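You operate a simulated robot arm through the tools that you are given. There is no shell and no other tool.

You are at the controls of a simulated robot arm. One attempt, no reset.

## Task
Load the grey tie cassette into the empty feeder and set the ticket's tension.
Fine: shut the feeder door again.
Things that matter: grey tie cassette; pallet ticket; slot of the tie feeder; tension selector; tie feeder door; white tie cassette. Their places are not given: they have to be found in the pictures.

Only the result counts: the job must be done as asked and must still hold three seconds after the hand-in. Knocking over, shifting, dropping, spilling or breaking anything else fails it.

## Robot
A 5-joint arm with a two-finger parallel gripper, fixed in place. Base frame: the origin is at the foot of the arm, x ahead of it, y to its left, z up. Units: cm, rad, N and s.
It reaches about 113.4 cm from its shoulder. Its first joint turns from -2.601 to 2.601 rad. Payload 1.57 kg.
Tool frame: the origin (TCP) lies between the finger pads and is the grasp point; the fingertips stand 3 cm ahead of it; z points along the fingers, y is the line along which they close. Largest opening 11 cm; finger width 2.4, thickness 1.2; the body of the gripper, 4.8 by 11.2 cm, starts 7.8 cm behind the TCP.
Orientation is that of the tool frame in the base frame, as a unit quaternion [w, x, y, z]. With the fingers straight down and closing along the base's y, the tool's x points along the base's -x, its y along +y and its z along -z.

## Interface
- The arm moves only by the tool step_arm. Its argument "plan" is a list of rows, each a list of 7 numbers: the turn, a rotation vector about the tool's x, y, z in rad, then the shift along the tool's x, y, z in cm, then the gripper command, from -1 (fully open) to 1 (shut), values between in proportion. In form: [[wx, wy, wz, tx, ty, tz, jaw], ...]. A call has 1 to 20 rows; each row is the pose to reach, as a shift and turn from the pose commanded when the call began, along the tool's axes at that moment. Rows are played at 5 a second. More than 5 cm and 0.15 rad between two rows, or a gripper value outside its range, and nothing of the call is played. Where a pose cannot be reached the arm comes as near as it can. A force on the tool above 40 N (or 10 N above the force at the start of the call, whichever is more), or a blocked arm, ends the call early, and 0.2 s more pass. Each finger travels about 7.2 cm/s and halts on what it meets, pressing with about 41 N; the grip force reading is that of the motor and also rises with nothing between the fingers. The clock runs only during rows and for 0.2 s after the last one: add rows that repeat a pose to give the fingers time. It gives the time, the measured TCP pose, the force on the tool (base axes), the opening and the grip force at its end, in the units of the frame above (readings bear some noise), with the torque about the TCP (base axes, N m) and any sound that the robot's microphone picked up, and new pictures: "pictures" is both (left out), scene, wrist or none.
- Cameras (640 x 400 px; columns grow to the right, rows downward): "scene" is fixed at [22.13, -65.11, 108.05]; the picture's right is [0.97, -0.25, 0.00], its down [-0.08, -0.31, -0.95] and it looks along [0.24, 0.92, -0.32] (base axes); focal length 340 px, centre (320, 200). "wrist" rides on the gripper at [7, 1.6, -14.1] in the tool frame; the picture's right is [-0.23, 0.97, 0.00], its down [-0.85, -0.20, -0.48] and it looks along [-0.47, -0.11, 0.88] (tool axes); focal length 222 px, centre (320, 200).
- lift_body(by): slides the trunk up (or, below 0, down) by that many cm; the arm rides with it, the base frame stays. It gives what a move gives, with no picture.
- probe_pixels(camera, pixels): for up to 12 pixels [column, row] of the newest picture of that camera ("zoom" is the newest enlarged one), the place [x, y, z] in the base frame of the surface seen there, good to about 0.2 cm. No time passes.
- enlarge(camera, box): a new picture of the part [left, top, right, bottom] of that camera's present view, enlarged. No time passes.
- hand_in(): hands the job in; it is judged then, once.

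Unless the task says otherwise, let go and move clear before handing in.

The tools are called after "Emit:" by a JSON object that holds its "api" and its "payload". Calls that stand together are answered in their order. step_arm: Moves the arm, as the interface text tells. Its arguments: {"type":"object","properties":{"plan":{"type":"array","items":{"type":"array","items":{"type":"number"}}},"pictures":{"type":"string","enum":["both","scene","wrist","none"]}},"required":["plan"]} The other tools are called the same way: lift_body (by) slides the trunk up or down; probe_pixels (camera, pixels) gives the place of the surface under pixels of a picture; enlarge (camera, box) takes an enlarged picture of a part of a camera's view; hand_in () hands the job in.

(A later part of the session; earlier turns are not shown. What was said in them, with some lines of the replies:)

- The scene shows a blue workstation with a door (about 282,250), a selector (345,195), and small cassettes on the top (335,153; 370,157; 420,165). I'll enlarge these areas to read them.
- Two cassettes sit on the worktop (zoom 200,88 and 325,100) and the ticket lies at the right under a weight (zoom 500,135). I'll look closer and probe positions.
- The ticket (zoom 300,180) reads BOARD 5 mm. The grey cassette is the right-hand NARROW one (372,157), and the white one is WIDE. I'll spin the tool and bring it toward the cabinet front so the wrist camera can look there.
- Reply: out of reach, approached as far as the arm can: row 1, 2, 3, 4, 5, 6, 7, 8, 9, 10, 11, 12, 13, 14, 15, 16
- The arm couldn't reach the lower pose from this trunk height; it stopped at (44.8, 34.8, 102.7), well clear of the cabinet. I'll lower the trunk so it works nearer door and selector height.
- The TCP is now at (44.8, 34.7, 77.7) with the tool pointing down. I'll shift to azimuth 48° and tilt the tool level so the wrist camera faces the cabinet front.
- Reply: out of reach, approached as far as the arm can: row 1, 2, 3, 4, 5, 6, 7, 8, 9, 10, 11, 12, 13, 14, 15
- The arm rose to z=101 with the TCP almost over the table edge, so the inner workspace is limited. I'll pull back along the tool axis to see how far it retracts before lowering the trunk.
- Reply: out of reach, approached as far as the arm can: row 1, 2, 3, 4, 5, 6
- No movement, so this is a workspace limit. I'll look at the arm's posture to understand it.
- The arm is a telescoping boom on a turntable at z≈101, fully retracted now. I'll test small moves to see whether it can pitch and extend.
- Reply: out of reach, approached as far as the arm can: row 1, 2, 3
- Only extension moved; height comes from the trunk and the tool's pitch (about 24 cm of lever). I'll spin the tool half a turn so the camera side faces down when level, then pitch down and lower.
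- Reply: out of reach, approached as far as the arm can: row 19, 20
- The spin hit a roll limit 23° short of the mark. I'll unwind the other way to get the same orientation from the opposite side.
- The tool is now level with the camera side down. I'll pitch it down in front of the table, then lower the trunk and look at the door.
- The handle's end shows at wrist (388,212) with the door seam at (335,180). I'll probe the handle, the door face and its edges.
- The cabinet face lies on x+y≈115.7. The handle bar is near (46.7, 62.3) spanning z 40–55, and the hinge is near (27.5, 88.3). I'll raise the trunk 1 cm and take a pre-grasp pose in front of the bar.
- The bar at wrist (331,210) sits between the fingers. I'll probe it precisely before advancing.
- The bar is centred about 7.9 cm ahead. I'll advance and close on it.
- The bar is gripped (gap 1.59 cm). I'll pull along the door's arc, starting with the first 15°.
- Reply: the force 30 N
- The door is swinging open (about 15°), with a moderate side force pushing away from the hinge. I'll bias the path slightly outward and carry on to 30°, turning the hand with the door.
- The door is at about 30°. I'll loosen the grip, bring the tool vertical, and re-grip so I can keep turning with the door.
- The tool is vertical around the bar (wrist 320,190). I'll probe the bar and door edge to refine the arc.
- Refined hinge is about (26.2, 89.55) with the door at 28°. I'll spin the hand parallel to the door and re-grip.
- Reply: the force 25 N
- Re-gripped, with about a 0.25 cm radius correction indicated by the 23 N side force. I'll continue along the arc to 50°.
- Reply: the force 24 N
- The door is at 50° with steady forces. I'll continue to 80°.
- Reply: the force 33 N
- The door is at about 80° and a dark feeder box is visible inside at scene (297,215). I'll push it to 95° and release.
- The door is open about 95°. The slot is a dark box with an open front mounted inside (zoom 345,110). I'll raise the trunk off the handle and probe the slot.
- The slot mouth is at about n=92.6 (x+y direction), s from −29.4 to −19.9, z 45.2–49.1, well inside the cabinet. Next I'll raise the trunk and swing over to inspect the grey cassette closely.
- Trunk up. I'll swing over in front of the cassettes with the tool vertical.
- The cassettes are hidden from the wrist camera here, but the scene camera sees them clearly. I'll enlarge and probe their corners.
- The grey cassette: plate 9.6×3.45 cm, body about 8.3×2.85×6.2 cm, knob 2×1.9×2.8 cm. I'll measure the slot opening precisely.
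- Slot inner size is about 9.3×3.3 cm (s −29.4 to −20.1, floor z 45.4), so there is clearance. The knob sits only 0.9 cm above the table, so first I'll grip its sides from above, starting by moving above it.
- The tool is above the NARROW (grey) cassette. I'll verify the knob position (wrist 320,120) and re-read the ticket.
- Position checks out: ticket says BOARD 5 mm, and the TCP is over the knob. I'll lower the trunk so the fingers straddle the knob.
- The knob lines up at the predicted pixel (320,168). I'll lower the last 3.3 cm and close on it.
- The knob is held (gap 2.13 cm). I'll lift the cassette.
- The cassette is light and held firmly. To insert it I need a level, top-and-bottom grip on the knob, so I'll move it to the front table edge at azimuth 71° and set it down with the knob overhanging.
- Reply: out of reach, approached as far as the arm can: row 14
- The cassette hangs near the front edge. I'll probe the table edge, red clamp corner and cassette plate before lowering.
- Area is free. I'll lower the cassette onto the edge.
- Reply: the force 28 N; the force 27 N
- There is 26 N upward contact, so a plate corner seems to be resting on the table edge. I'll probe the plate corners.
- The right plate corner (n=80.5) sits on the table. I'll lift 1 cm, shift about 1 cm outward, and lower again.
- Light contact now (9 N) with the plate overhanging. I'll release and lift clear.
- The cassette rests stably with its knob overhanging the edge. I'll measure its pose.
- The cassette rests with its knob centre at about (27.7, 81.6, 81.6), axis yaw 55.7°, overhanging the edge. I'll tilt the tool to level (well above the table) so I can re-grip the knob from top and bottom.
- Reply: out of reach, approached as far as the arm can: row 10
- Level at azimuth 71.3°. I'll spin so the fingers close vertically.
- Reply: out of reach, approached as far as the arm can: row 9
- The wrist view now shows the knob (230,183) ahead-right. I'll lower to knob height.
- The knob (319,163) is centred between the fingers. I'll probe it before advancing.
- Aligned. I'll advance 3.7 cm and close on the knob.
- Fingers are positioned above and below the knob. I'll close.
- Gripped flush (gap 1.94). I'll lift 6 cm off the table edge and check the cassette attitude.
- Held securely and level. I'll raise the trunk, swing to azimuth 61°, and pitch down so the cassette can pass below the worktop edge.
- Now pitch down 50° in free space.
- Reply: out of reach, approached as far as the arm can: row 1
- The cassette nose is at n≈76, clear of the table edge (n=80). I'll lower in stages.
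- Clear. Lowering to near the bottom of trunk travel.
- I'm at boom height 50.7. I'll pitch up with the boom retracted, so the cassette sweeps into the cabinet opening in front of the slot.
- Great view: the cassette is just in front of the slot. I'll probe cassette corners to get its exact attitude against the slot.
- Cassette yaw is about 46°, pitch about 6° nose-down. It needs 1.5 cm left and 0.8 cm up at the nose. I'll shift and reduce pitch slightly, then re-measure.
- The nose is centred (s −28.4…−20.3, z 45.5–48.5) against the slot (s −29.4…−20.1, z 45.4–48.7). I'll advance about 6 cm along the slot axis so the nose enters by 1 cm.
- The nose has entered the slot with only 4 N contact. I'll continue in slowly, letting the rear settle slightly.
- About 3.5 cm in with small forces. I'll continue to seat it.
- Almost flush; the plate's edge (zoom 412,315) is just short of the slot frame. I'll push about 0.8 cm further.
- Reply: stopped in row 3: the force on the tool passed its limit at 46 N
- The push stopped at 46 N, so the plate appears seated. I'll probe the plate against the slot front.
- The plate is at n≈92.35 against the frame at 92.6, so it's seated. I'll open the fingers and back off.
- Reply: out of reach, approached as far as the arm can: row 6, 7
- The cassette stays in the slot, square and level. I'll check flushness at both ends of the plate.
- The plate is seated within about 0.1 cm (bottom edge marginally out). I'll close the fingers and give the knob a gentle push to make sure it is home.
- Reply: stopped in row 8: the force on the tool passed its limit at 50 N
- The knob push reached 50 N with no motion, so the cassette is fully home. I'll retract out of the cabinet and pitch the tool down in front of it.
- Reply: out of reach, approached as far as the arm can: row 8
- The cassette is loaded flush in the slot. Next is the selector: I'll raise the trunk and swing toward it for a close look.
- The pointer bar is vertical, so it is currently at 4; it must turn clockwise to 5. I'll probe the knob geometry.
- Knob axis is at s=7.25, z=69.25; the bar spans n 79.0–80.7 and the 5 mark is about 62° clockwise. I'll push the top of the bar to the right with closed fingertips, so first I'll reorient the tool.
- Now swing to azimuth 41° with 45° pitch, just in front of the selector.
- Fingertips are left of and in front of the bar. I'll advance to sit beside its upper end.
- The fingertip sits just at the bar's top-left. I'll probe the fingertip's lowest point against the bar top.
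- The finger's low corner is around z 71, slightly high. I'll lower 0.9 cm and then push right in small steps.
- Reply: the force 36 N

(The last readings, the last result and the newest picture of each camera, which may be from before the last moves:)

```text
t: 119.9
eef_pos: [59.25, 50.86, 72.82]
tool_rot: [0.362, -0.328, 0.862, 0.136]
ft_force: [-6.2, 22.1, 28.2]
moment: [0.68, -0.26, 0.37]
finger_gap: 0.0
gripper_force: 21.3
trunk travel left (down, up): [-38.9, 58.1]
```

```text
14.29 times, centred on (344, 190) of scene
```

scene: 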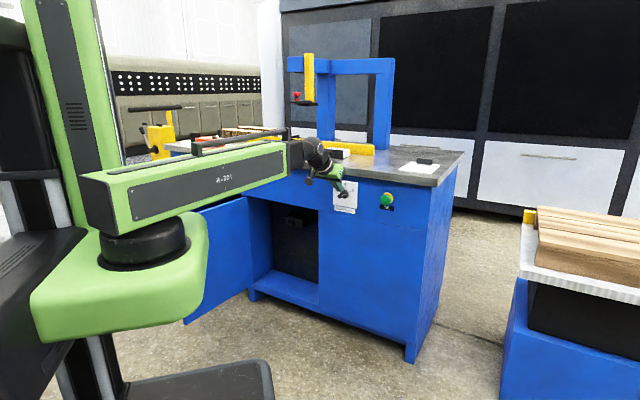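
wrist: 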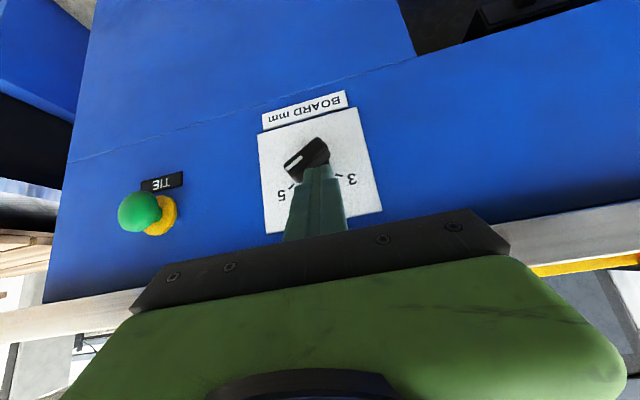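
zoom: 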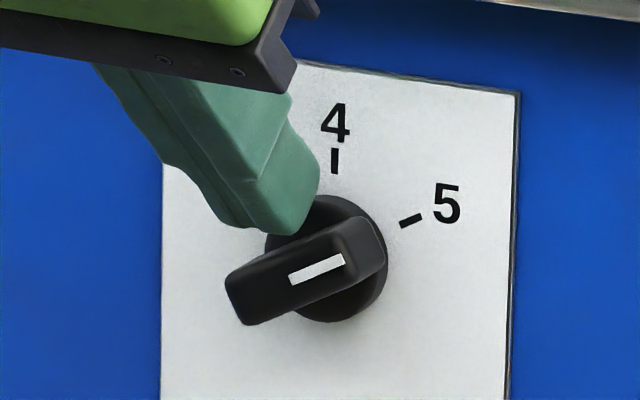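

The pointer has turned to line up with 5. I'll back the finger off (up-left, then away) and check.

Emit:
{"api": "step_arm", "payload": {"plan": [[0, 0, 0, -0.2, 0.3, -0.25, 1], [0, 0, 0, -0.3, 0.6, -0.45, 1], [0, 0, 0, 0.5, 0.7, -1.2, 1], [0, 0, 0, 1.5, 0.8, -2.2, 1], [0, 0, 0, 2.5, 0.8, -3.2, 1]]}}

Emit:
{"api": "enlarge", "payload": {"camera": "scene", "box": [328, 176, 360, 204]}}

Emit:
{"api": "enlarge", "payload": {"camera": "wrist", "box": [220, 80, 400, 220]}}

```text
t: 121.1
eef_pos: [56.03, 48.65, 72.53]
tool_rot: [0.359, -0.329, 0.863, 0.135]
ft_force: [1.0, 1.6, 0.3]
moment: [-0.01, 0.0, 0.01]
finger_gap: 0.02
gripper_force: 20.9
out of reach, approached as far as the arm can: row 1, 2, 3, 4, 5
trunk travel left (down, up): [-38.9, 58.1]
```

scene: 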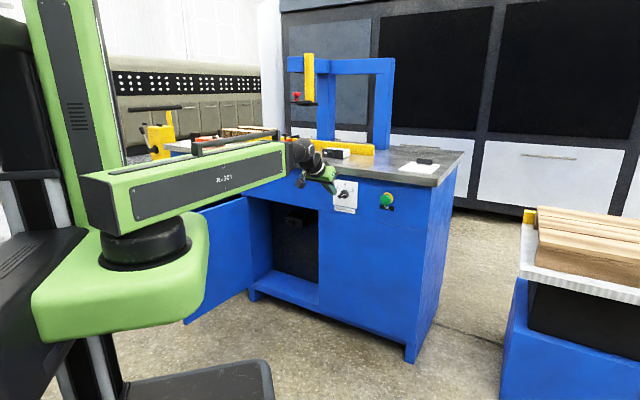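
wrist: 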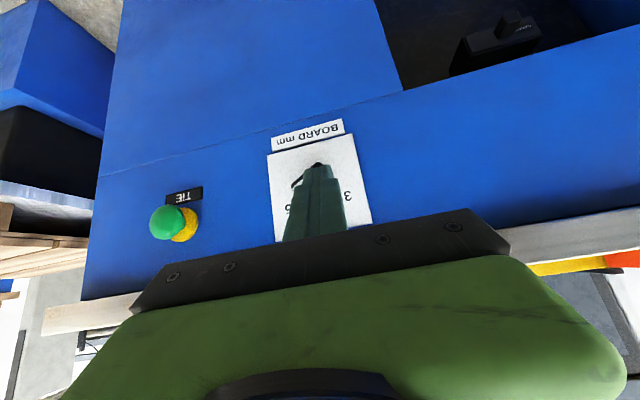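

```text
14.29 times, centred on (344, 190) of scene
```

zoom: 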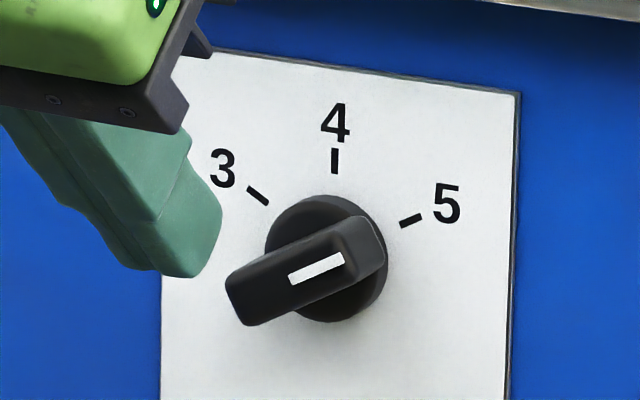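

```text
2.86 times, centred on (310, 150) of wrist
```

zoom: 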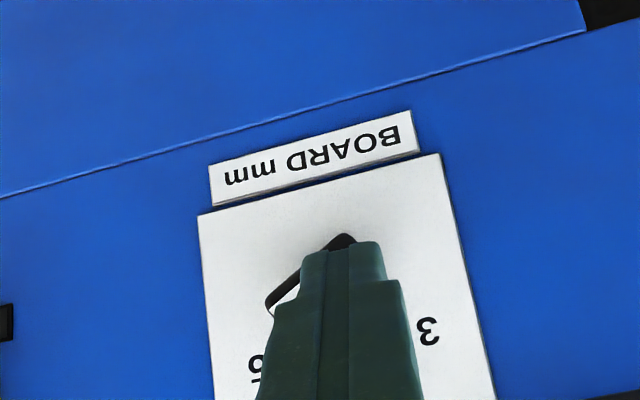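

The selector now points to 5. I'll confirm the angle by probing the white pointer line.

Emit:
{"api": "probe_pixels", "payload": {"camera": "zoom", "pixels": [[292, 277], [341, 260], [232, 285], [375, 230], [240, 318], [383, 260], [410, 221], [335, 160], [258, 195]]}}

```text
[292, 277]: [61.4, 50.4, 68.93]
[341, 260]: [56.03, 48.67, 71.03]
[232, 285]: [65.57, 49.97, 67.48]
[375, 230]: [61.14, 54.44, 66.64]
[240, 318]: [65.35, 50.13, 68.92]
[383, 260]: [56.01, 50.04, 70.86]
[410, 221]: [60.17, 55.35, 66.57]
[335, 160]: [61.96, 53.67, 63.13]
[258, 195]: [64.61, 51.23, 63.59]
```

Emit:
{"api": "enlarge", "payload": {"camera": "scene", "box": [328, 176, 360, 204]}}

Emit:
{"api": "probe_pixels", "payload": {"camera": "zoom", "pixels": [[292, 277], [341, 260], [232, 285], [355, 222], [240, 318], [383, 260], [410, 221], [335, 160], [258, 195], [375, 245]]}}

```text
14.29 times, centred on (344, 190) of scene
```

zoom: 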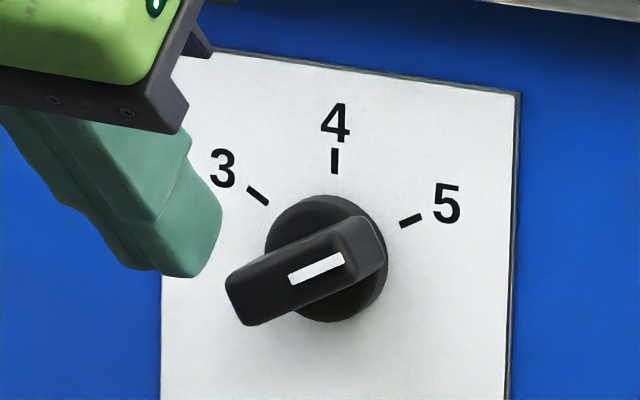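

```text
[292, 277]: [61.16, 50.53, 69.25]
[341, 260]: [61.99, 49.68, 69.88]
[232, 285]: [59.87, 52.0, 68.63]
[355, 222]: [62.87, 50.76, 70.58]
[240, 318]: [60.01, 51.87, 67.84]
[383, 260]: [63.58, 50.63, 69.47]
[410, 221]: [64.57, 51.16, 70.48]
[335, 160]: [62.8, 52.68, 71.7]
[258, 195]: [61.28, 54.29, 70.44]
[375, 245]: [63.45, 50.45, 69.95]
```

The pointer angle is 62°, matching the 5 mark (61°). Now I'll close the door: raise, point the tool down, and swing round to the door's outer side.

Emit:
{"api": "lift_body", "payload": {"by": 10}}

Emit:
{"api": "step_arm", "payload": {"plan": [[0, 0.131, 0, 3.11, 0, -0.21, 1], [0, 0.262, 0, 6.18, 0, -0.82, 1], [0, 0.393, 0, 9.13, 0, -1.84, 1], [0, 0.524, 0, 11.92, 0, -3.22, 1], [0, 0.655, 0, 14.54, 0, -4.98, 1], [0, 0.786, 0, 16.87, 0, -7.03, 1], [0, 0.786, 0, 16.87, 0, -7.03, 1]]}}

```text
t: 122.5
eef_pos: [56.02, 48.69, 82.54]
tool_rot: [0.36, -0.329, 0.863, 0.135]
ft_force: [-0.9, -0.4, -0.1]
moment: [-0.03, -0.04, 0.0]
finger_gap: 0.02
gripper_force: 21.4
trunk travel left (down, up): [-48.9, 48.1]
```

```text
t: 124.1
eef_pos: [43.21, 37.46, 75.59]
tool_rot: [0.001, -0.355, 0.935, -0.002]
ft_force: [-0.2, -0.9, -0.3]
moment: [-0.01, 0.01, 0.02]
finger_gap: 0.0
gripper_force: 21.7
trunk travel left (down, up): [-48.9, 48.1]
```

scene: 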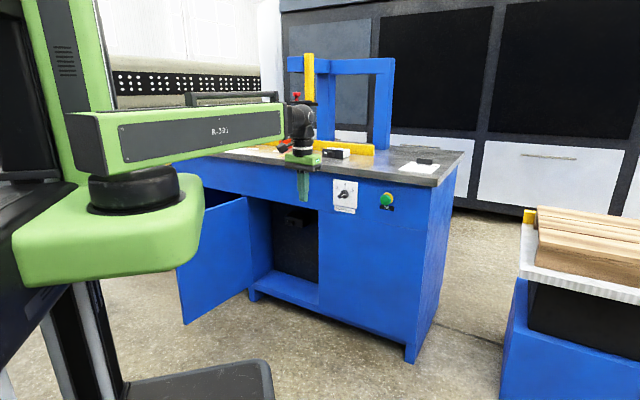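
wrist: 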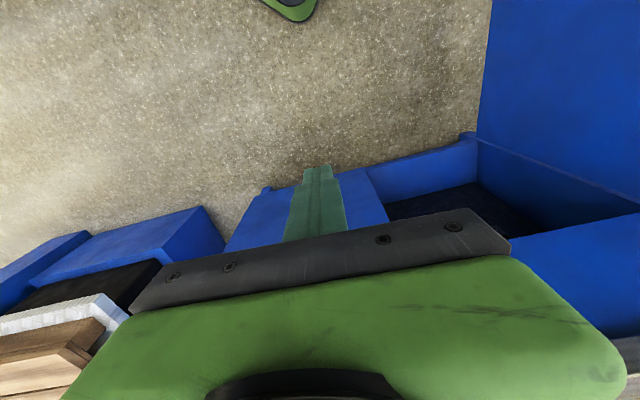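

Now swing over the door top (tip z≈72, door top ≈60) to its outer side.

Emit:
{"api": "step_arm", "payload": {"plan": [[0, 0, -0.062, 0.24, 4.32, 0, 1], [0, 0, -0.124, 0.47, 8.65, 0, 1], [0, 0, -0.186, 0.71, 12.97, 0, 1], [0, 0, -0.249, 0.94, 17.29, 0, 1], [0, 0, -0.311, 1.18, 21.62, 0, 1], [0, 0, -0.373, 1.41, 25.94, 0, 1], [0, 0, -0.435, 1.65, 30.26, 0, 1], [0, 0, -0.497, 1.88, 34.58, 0, 1], [0, 0, -0.559, 2.12, 38.9, 0, 1], [0, 0, -0.622, 2.35, 43.23, 0, 1], [0, 0, -0.684, 2.59, 47.55, 0, 1], [0, 0, -0.746, 2.82, 51.88, 0, 1], [0, 0, -0.808, 3.06, 56.2, 0, 1], [0, 0, -0.808, 3.06, 56.2, 0, 1]]}}

```text
t: 127.1
eef_pos: [3.76, 77.5, 75.52]
tool_rot: [0.001, -0.694, 0.72, -0.002]
ft_force: [0.9, 0.9, -0.2]
moment: [-0.02, 0.01, -0.03]
finger_gap: 0.01
gripper_force: 21.0
trunk travel left (down, up): [-48.9, 48.1]
```

scene: 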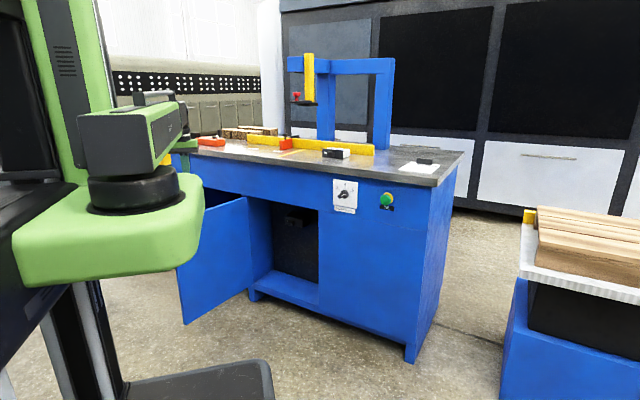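
wrist: 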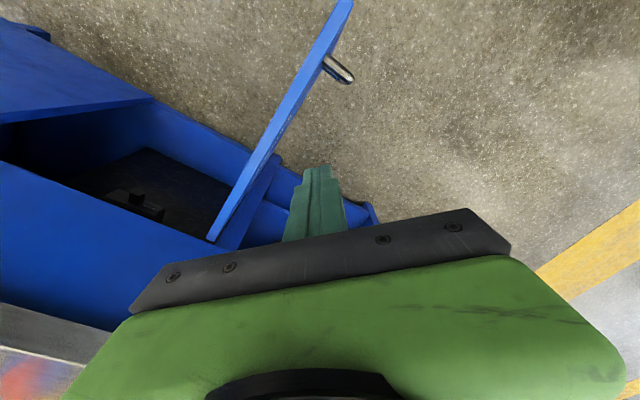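

The door top edge runs from wrist (212,240) at the hinge to (345,0), and my fingers are on its outer side. I'll probe it.

Emit:
{"api": "probe_pixels", "payload": {"camera": "wrist", "pixels": [[214, 238], [240, 190], [280, 120], [320, 55], [341, 12], [350, 5], [328, 12], [345, 78], [330, 65], [286, 125]]}}

```text
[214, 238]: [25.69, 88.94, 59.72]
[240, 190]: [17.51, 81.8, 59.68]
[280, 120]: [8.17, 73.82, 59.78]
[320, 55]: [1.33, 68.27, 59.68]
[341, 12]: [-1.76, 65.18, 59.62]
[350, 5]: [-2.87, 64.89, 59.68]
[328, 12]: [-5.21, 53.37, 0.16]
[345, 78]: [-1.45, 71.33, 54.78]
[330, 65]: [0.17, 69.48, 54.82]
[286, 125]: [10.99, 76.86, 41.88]
```

The door is at 95° with its top at z 59.7. I'll lower beside its outer face.

Emit:
{"api": "lift_body", "payload": {"by": -21.3}}

```text
t: 129.3
eef_pos: [3.89, 77.5, 54.35]
tool_rot: [0.0, -0.694, 0.72, -0.001]
ft_force: [-0.3, 0.6, 0.4]
moment: [0.01, 0.03, 0.02]
finger_gap: 0.0
gripper_force: 21.6
trunk travel left (down, up): [-27.6, 69.4]
```

I'll push the door along its arc from 95° to 60°.

Emit:
{"api": "step_arm", "payload": {"plan": [[0, 0, 0.016, 1.46, -1.2, 0, 1], [0, 0, 0.033, 2.93, -2.43, 0, 1], [0, 0, 0.053, 4.57, -3.88, 0, 1], [0, 0, 0.077, 6.06, -5.47, 0, 1], [0, 0, 0.103, 7.42, -7.19, 0, 1], [0, 0, 0.131, 8.62, -9.0, 0, 1], [0, 0, 0.161, 9.66, -10.92, 0, 1], [0, 0, 0.192, 10.54, -12.93, 0, 1], [0, 0, 0.223, 11.21, -15.0, 0, 1]]}}

```text
t: 131.3
eef_pos: [18.53, 65.79, 54.32]
tool_rot: [0.001, -0.609, 0.793, -0.001]
ft_force: [0.5, 0.3, -0.2]
moment: [-0.01, -0.01, 0.01]
finger_gap: 0.0
gripper_force: 20.9
trunk travel left (down, up): [-27.6, 69.4]
```

scene: 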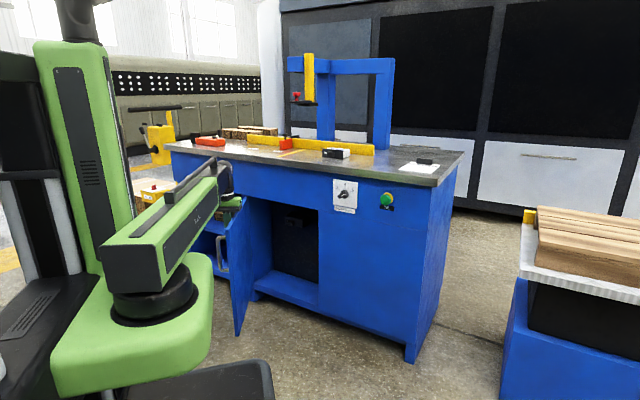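
wrist: 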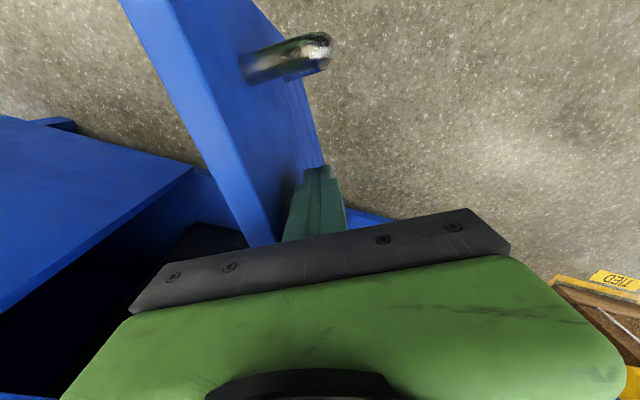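

The door follows smoothly to 60°. I'll continue to about 20°.

Emit:
{"api": "step_arm", "payload": {"plan": [[0, 0, 0.031, 0.02, -2.19, 0, 1], [0, 0, 0.063, -0.15, -4.36, 0, 1], [0, 0, 0.095, -0.51, -6.52, 0, 1], [0, 0, 0.124, -1.06, -8.63, 0, 1], [0, 0, 0.15, -1.78, -10.69, 0, 1], [0, 0, 0.176, -2.68, -12.68, 0, 1], [0, 0, 0.199, -3.76, -14.58, 0, 1], [0, 0, 0.218, -5.0, -16.38, 0, 1]]}}

```text
t: 133.1
eef_pos: [35.67, 66.48, 54.32]
tool_rot: [0.001, -0.519, 0.855, -0.001]
ft_force: [0.3, -0.2, -0.5]
moment: [0.03, -0.04, 0.0]
finger_gap: 0.0
gripper_force: 21.4
out of reach, approached as far as the arm can: row 2, 3
trunk travel left (down, up): [-27.6, 69.4]
```

scene: 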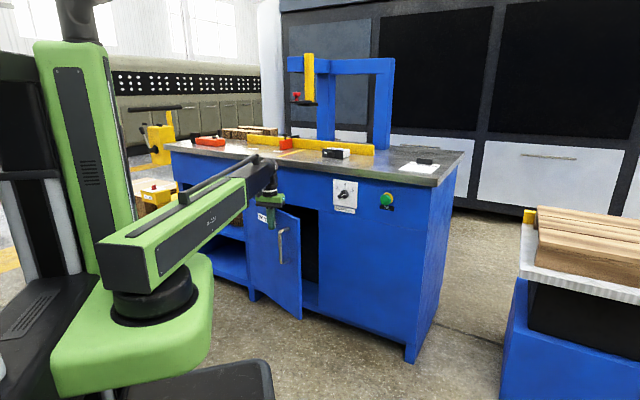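
wrist: 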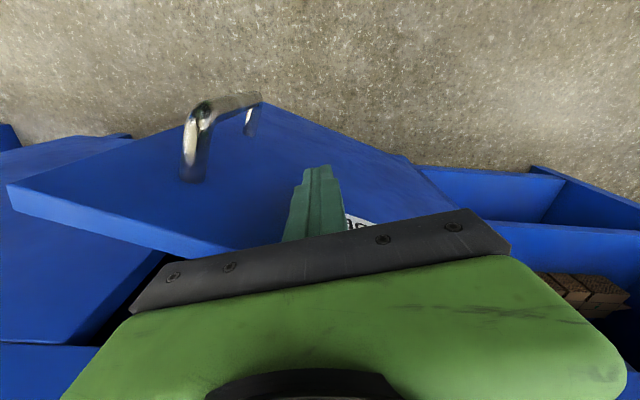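

The door is at about 20°. I'll back off and pitch the tool to 45° for the final push.

Emit:
{"api": "step_arm", "payload": {"plan": [[0, 0, 0, 4.5, 0, 0, 1], [0, 0, 0, 9.0, 0, 0, 1], [0, 0, 0, 13.5, 0, 0, 1], [0, 0, 0, 17.8, 0, 0, 1], [0, -0.131, 0, 15.6, 0, -0.2, 1], [0, -0.262, 0, 12.5, 0, -0.81, 1], [0, -0.393, 0, 9.6, 0, -1.82, 1], [0, -0.524, 0, 6.75, 0, -3.2, 1], [0, -0.655, 0, 4.14, 0, -4.95, 1], [0, -0.786, 0, 1.8, 0, -7.0, 1], [0, -0.786, 0, 1.8, 0, -7.0, 1]], "pictures": "none"}}

Emit:
{"api": "lift_body", "payload": {"by": -9}}

Emit:
{"api": "step_arm", "payload": {"plan": [[0, 0, 0, 0, 0, 0, 1]]}}

```text
t: 135.5
eef_pos: [34.8, 64.57, 61.34]
tool_rot: [0.33, -0.48, 0.788, 0.198]
ft_force: [0.3, -0.7, 0.6]
moment: [0.03, 0.0, -0.01]
finger_gap: 0.0
gripper_force: 21.5
out of reach, approached as far as the arm can: row 1
trunk travel left (down, up): [-27.6, 69.4]
```

```text
t: 136.8
eef_pos: [34.87, 64.49, 52.39]
tool_rot: [0.328, -0.481, 0.788, 0.198]
ft_force: [0.8, -0.8, 0.8]
moment: [0.0, 0.01, 0.02]
finger_gap: 0.01
gripper_force: 20.8
trunk travel left (down, up): [-18.6, 78.4]
```

```text
t: 137.2
eef_pos: [34.81, 64.58, 52.27]
tool_rot: [0.329, -0.481, 0.789, 0.198]
ft_force: [1.0, 0.4, -0.9]
moment: [-0.03, -0.01, 0.03]
finger_gap: 0.0
gripper_force: 20.7
trunk travel left (down, up): [-18.6, 78.4]
```

scene: 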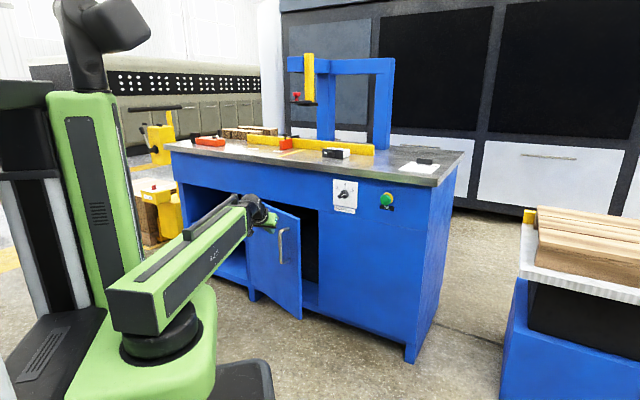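
wrist: 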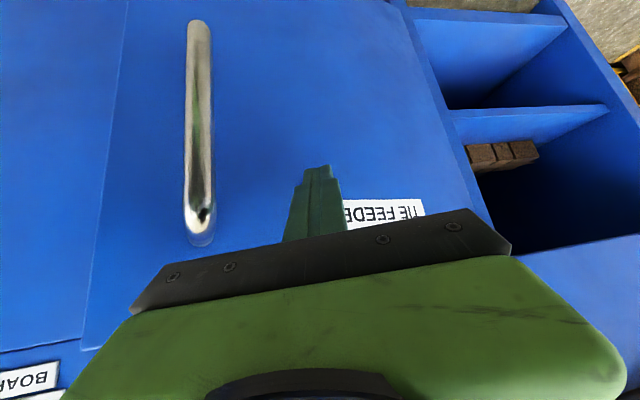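

The fingertips face the door. I'll push straight in along the cabinet normal until it closes.

Emit:
{"api": "step_arm", "payload": {"plan": [[0.003, 0, 0.003, -0.67, -0.3, 0.68, 1], [0.005, 0, 0.005, -1.35, -0.61, 1.35, 1], [0.008, 0, 0.008, -2.02, -0.91, 2.03, 1], [0.01, 0, 0.01, -2.69, -1.22, 2.71, 1], [0.013, 0, 0.013, -3.37, -1.52, 3.39, 1], [0.015, 0, 0.015, -4.04, -1.82, 4.06, 1], [0.018, 0, 0.018, -4.71, -2.13, 4.74, 1], [0.02, 0, 0.02, -5.38, -2.43, 5.42, 1], [0.021, 0, 0.021, -5.72, -2.58, 5.75, 1], [0.022, 0, 0.022, -5.92, -2.68, 5.96, 1], [0.023, 0, 0.023, -6.12, -2.77, 6.16, 1], [0.023, 0, 0.023, -6.32, -2.86, 6.36, 1], [0.023, 0, 0.023, -6.53, -2.95, 6.57, 1]]}}

```text
t: 139.5
eef_pos: [40.72, 70.48, 52.38]
tool_rot: [0.329, -0.468, 0.797, 0.193]
ft_force: [-6.8, -11.2, 10.6]
moment: [0.08, -0.15, -0.09]
finger_gap: 0.01
gripper_force: 21.2
trunk travel left (down, up): [-18.6, 78.4]
stopped in row 11: the force on the tool passed its limit at 45 N (the readings are from after the stop); the commanded pose is now the measured one
```

scene: 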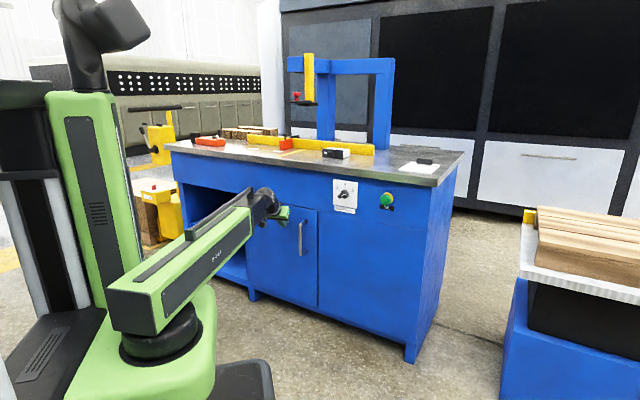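
wrist: 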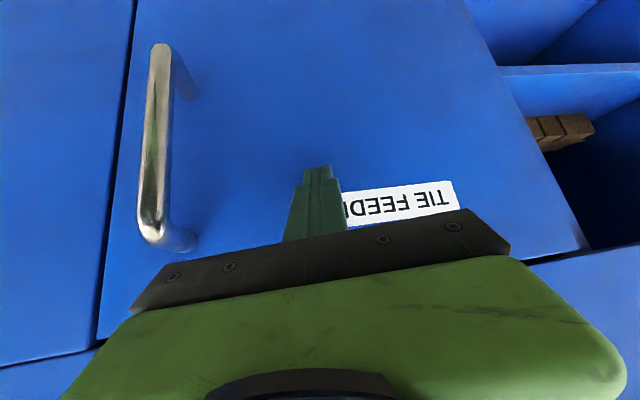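

The push met firm resistance (45 N) and the door looks shut. I'll check flushness at the seam before backing away.

Emit:
{"api": "probe_pixels", "payload": {"camera": "wrist", "pixels": [[110, 220], [80, 200], [120, 130], [100, 120], [105, 300], [70, 320], [250, 150], [450, 150], [140, 20], [118, 25]]}}

Emit:
{"api": "enlarge", "payload": {"camera": "scene", "box": [240, 180, 352, 320]}}

```text
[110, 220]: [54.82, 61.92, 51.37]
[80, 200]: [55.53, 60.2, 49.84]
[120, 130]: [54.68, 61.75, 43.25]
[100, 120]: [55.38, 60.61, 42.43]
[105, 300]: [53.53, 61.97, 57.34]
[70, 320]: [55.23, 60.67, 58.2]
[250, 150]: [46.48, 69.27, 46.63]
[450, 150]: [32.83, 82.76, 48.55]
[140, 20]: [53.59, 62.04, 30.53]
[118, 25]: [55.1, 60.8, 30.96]
```

```text
2.86 times, centred on (296, 250) of scene
```

zoom: 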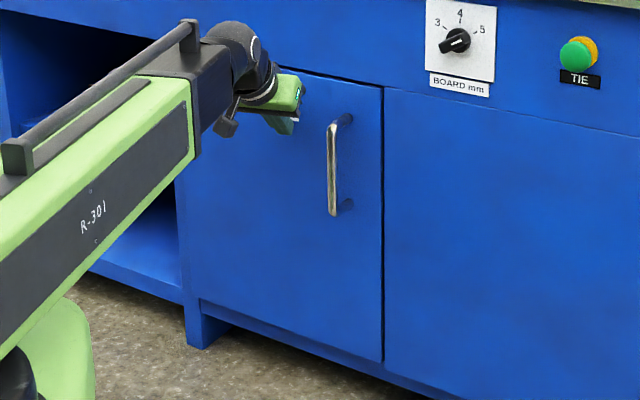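

Door and panel are flush within noise (n≈81.7–81.85 vs 81.9), as before opening. I'll back straight away from the door.

Emit:
{"api": "step_arm", "payload": {"plan": [[0, 0, 0, 0.7, 0, -0.7, 1], [0, 0, 0, 2.0, 0, -2.0, 1], [0, 0, 0, 3.5, 0, -3.5, 1], [0, 0, 0, 4.6, 0, -4.6, 1], [0, 0, 0, 4.6, 0, -4.6, 1], [0, 0, 0, 4.6, 0, -4.6, 1]]}}

Emit:
{"api": "enlarge", "payload": {"camera": "scene", "box": [170, 130, 460, 320]}}

Emit:
{"api": "probe_pixels", "payload": {"camera": "wrist", "pixels": [[300, 140], [250, 150], [420, 140], [160, 200]]}}

```text
t: 140.9
eef_pos: [37.67, 64.88, 52.23]
tool_rot: [0.33, -0.469, 0.796, 0.193]
ft_force: [0.6, 0.9, 0.2]
moment: [0.04, -0.01, 0.05]
finger_gap: 0.0
gripper_force: 21.2
trunk travel left (down, up): [-18.6, 78.4]
```

scene: 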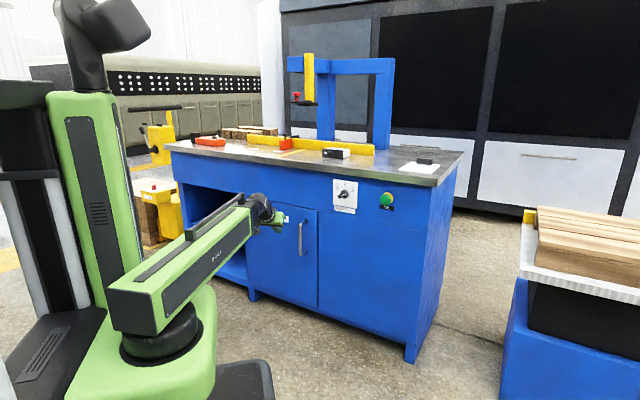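
wrist: 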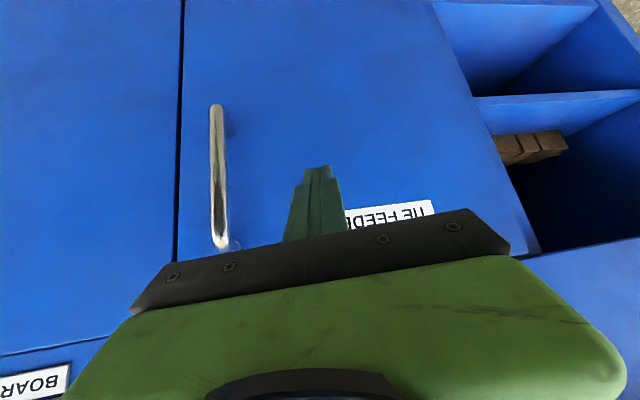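

```text
2.11 times, centred on (315, 225) of scene
```

zoom: 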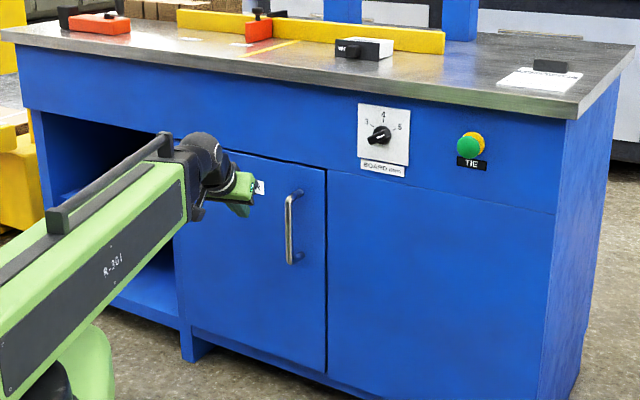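

```text
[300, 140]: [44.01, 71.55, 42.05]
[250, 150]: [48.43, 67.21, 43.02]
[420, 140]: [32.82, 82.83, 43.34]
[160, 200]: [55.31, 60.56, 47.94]
```

The door stays shut (face n≈81.7–81.8, as originally), the selector points to 5, the white cassette and ticket are undisturbed, and the gripper is clear. Handing in.

Emit:
{"api": "hand_in", "payload": {}}

```text
The job is handed in.
```

The grey cassette is loaded, the tension is set and the feeder door is shut. I've handed the job in, but no verdict has come back.

- **Cassette:** the grey (NARROW) cassette sits flush in the feeder slot. A final push on its knob reached 50 N and it did not move.
- **Tension:** the ticket reads BOARD 5 mm. The selector started at 4. I turned it to 5, and its pointer measured about 62° against 61° for the 5 mark.
- **Door:** it is closed flush with the cabinet, to within about 0.2 cm, and stayed shut when I backed away.
- **Everything else:** the last pictures show the white cassette and the ticket where they were. The gripper was clear of everything at hand-in.

The knob sat too low over the worktop to grip from above and below. I set the cassette down briefly on the front table edge and re-gripped it there.
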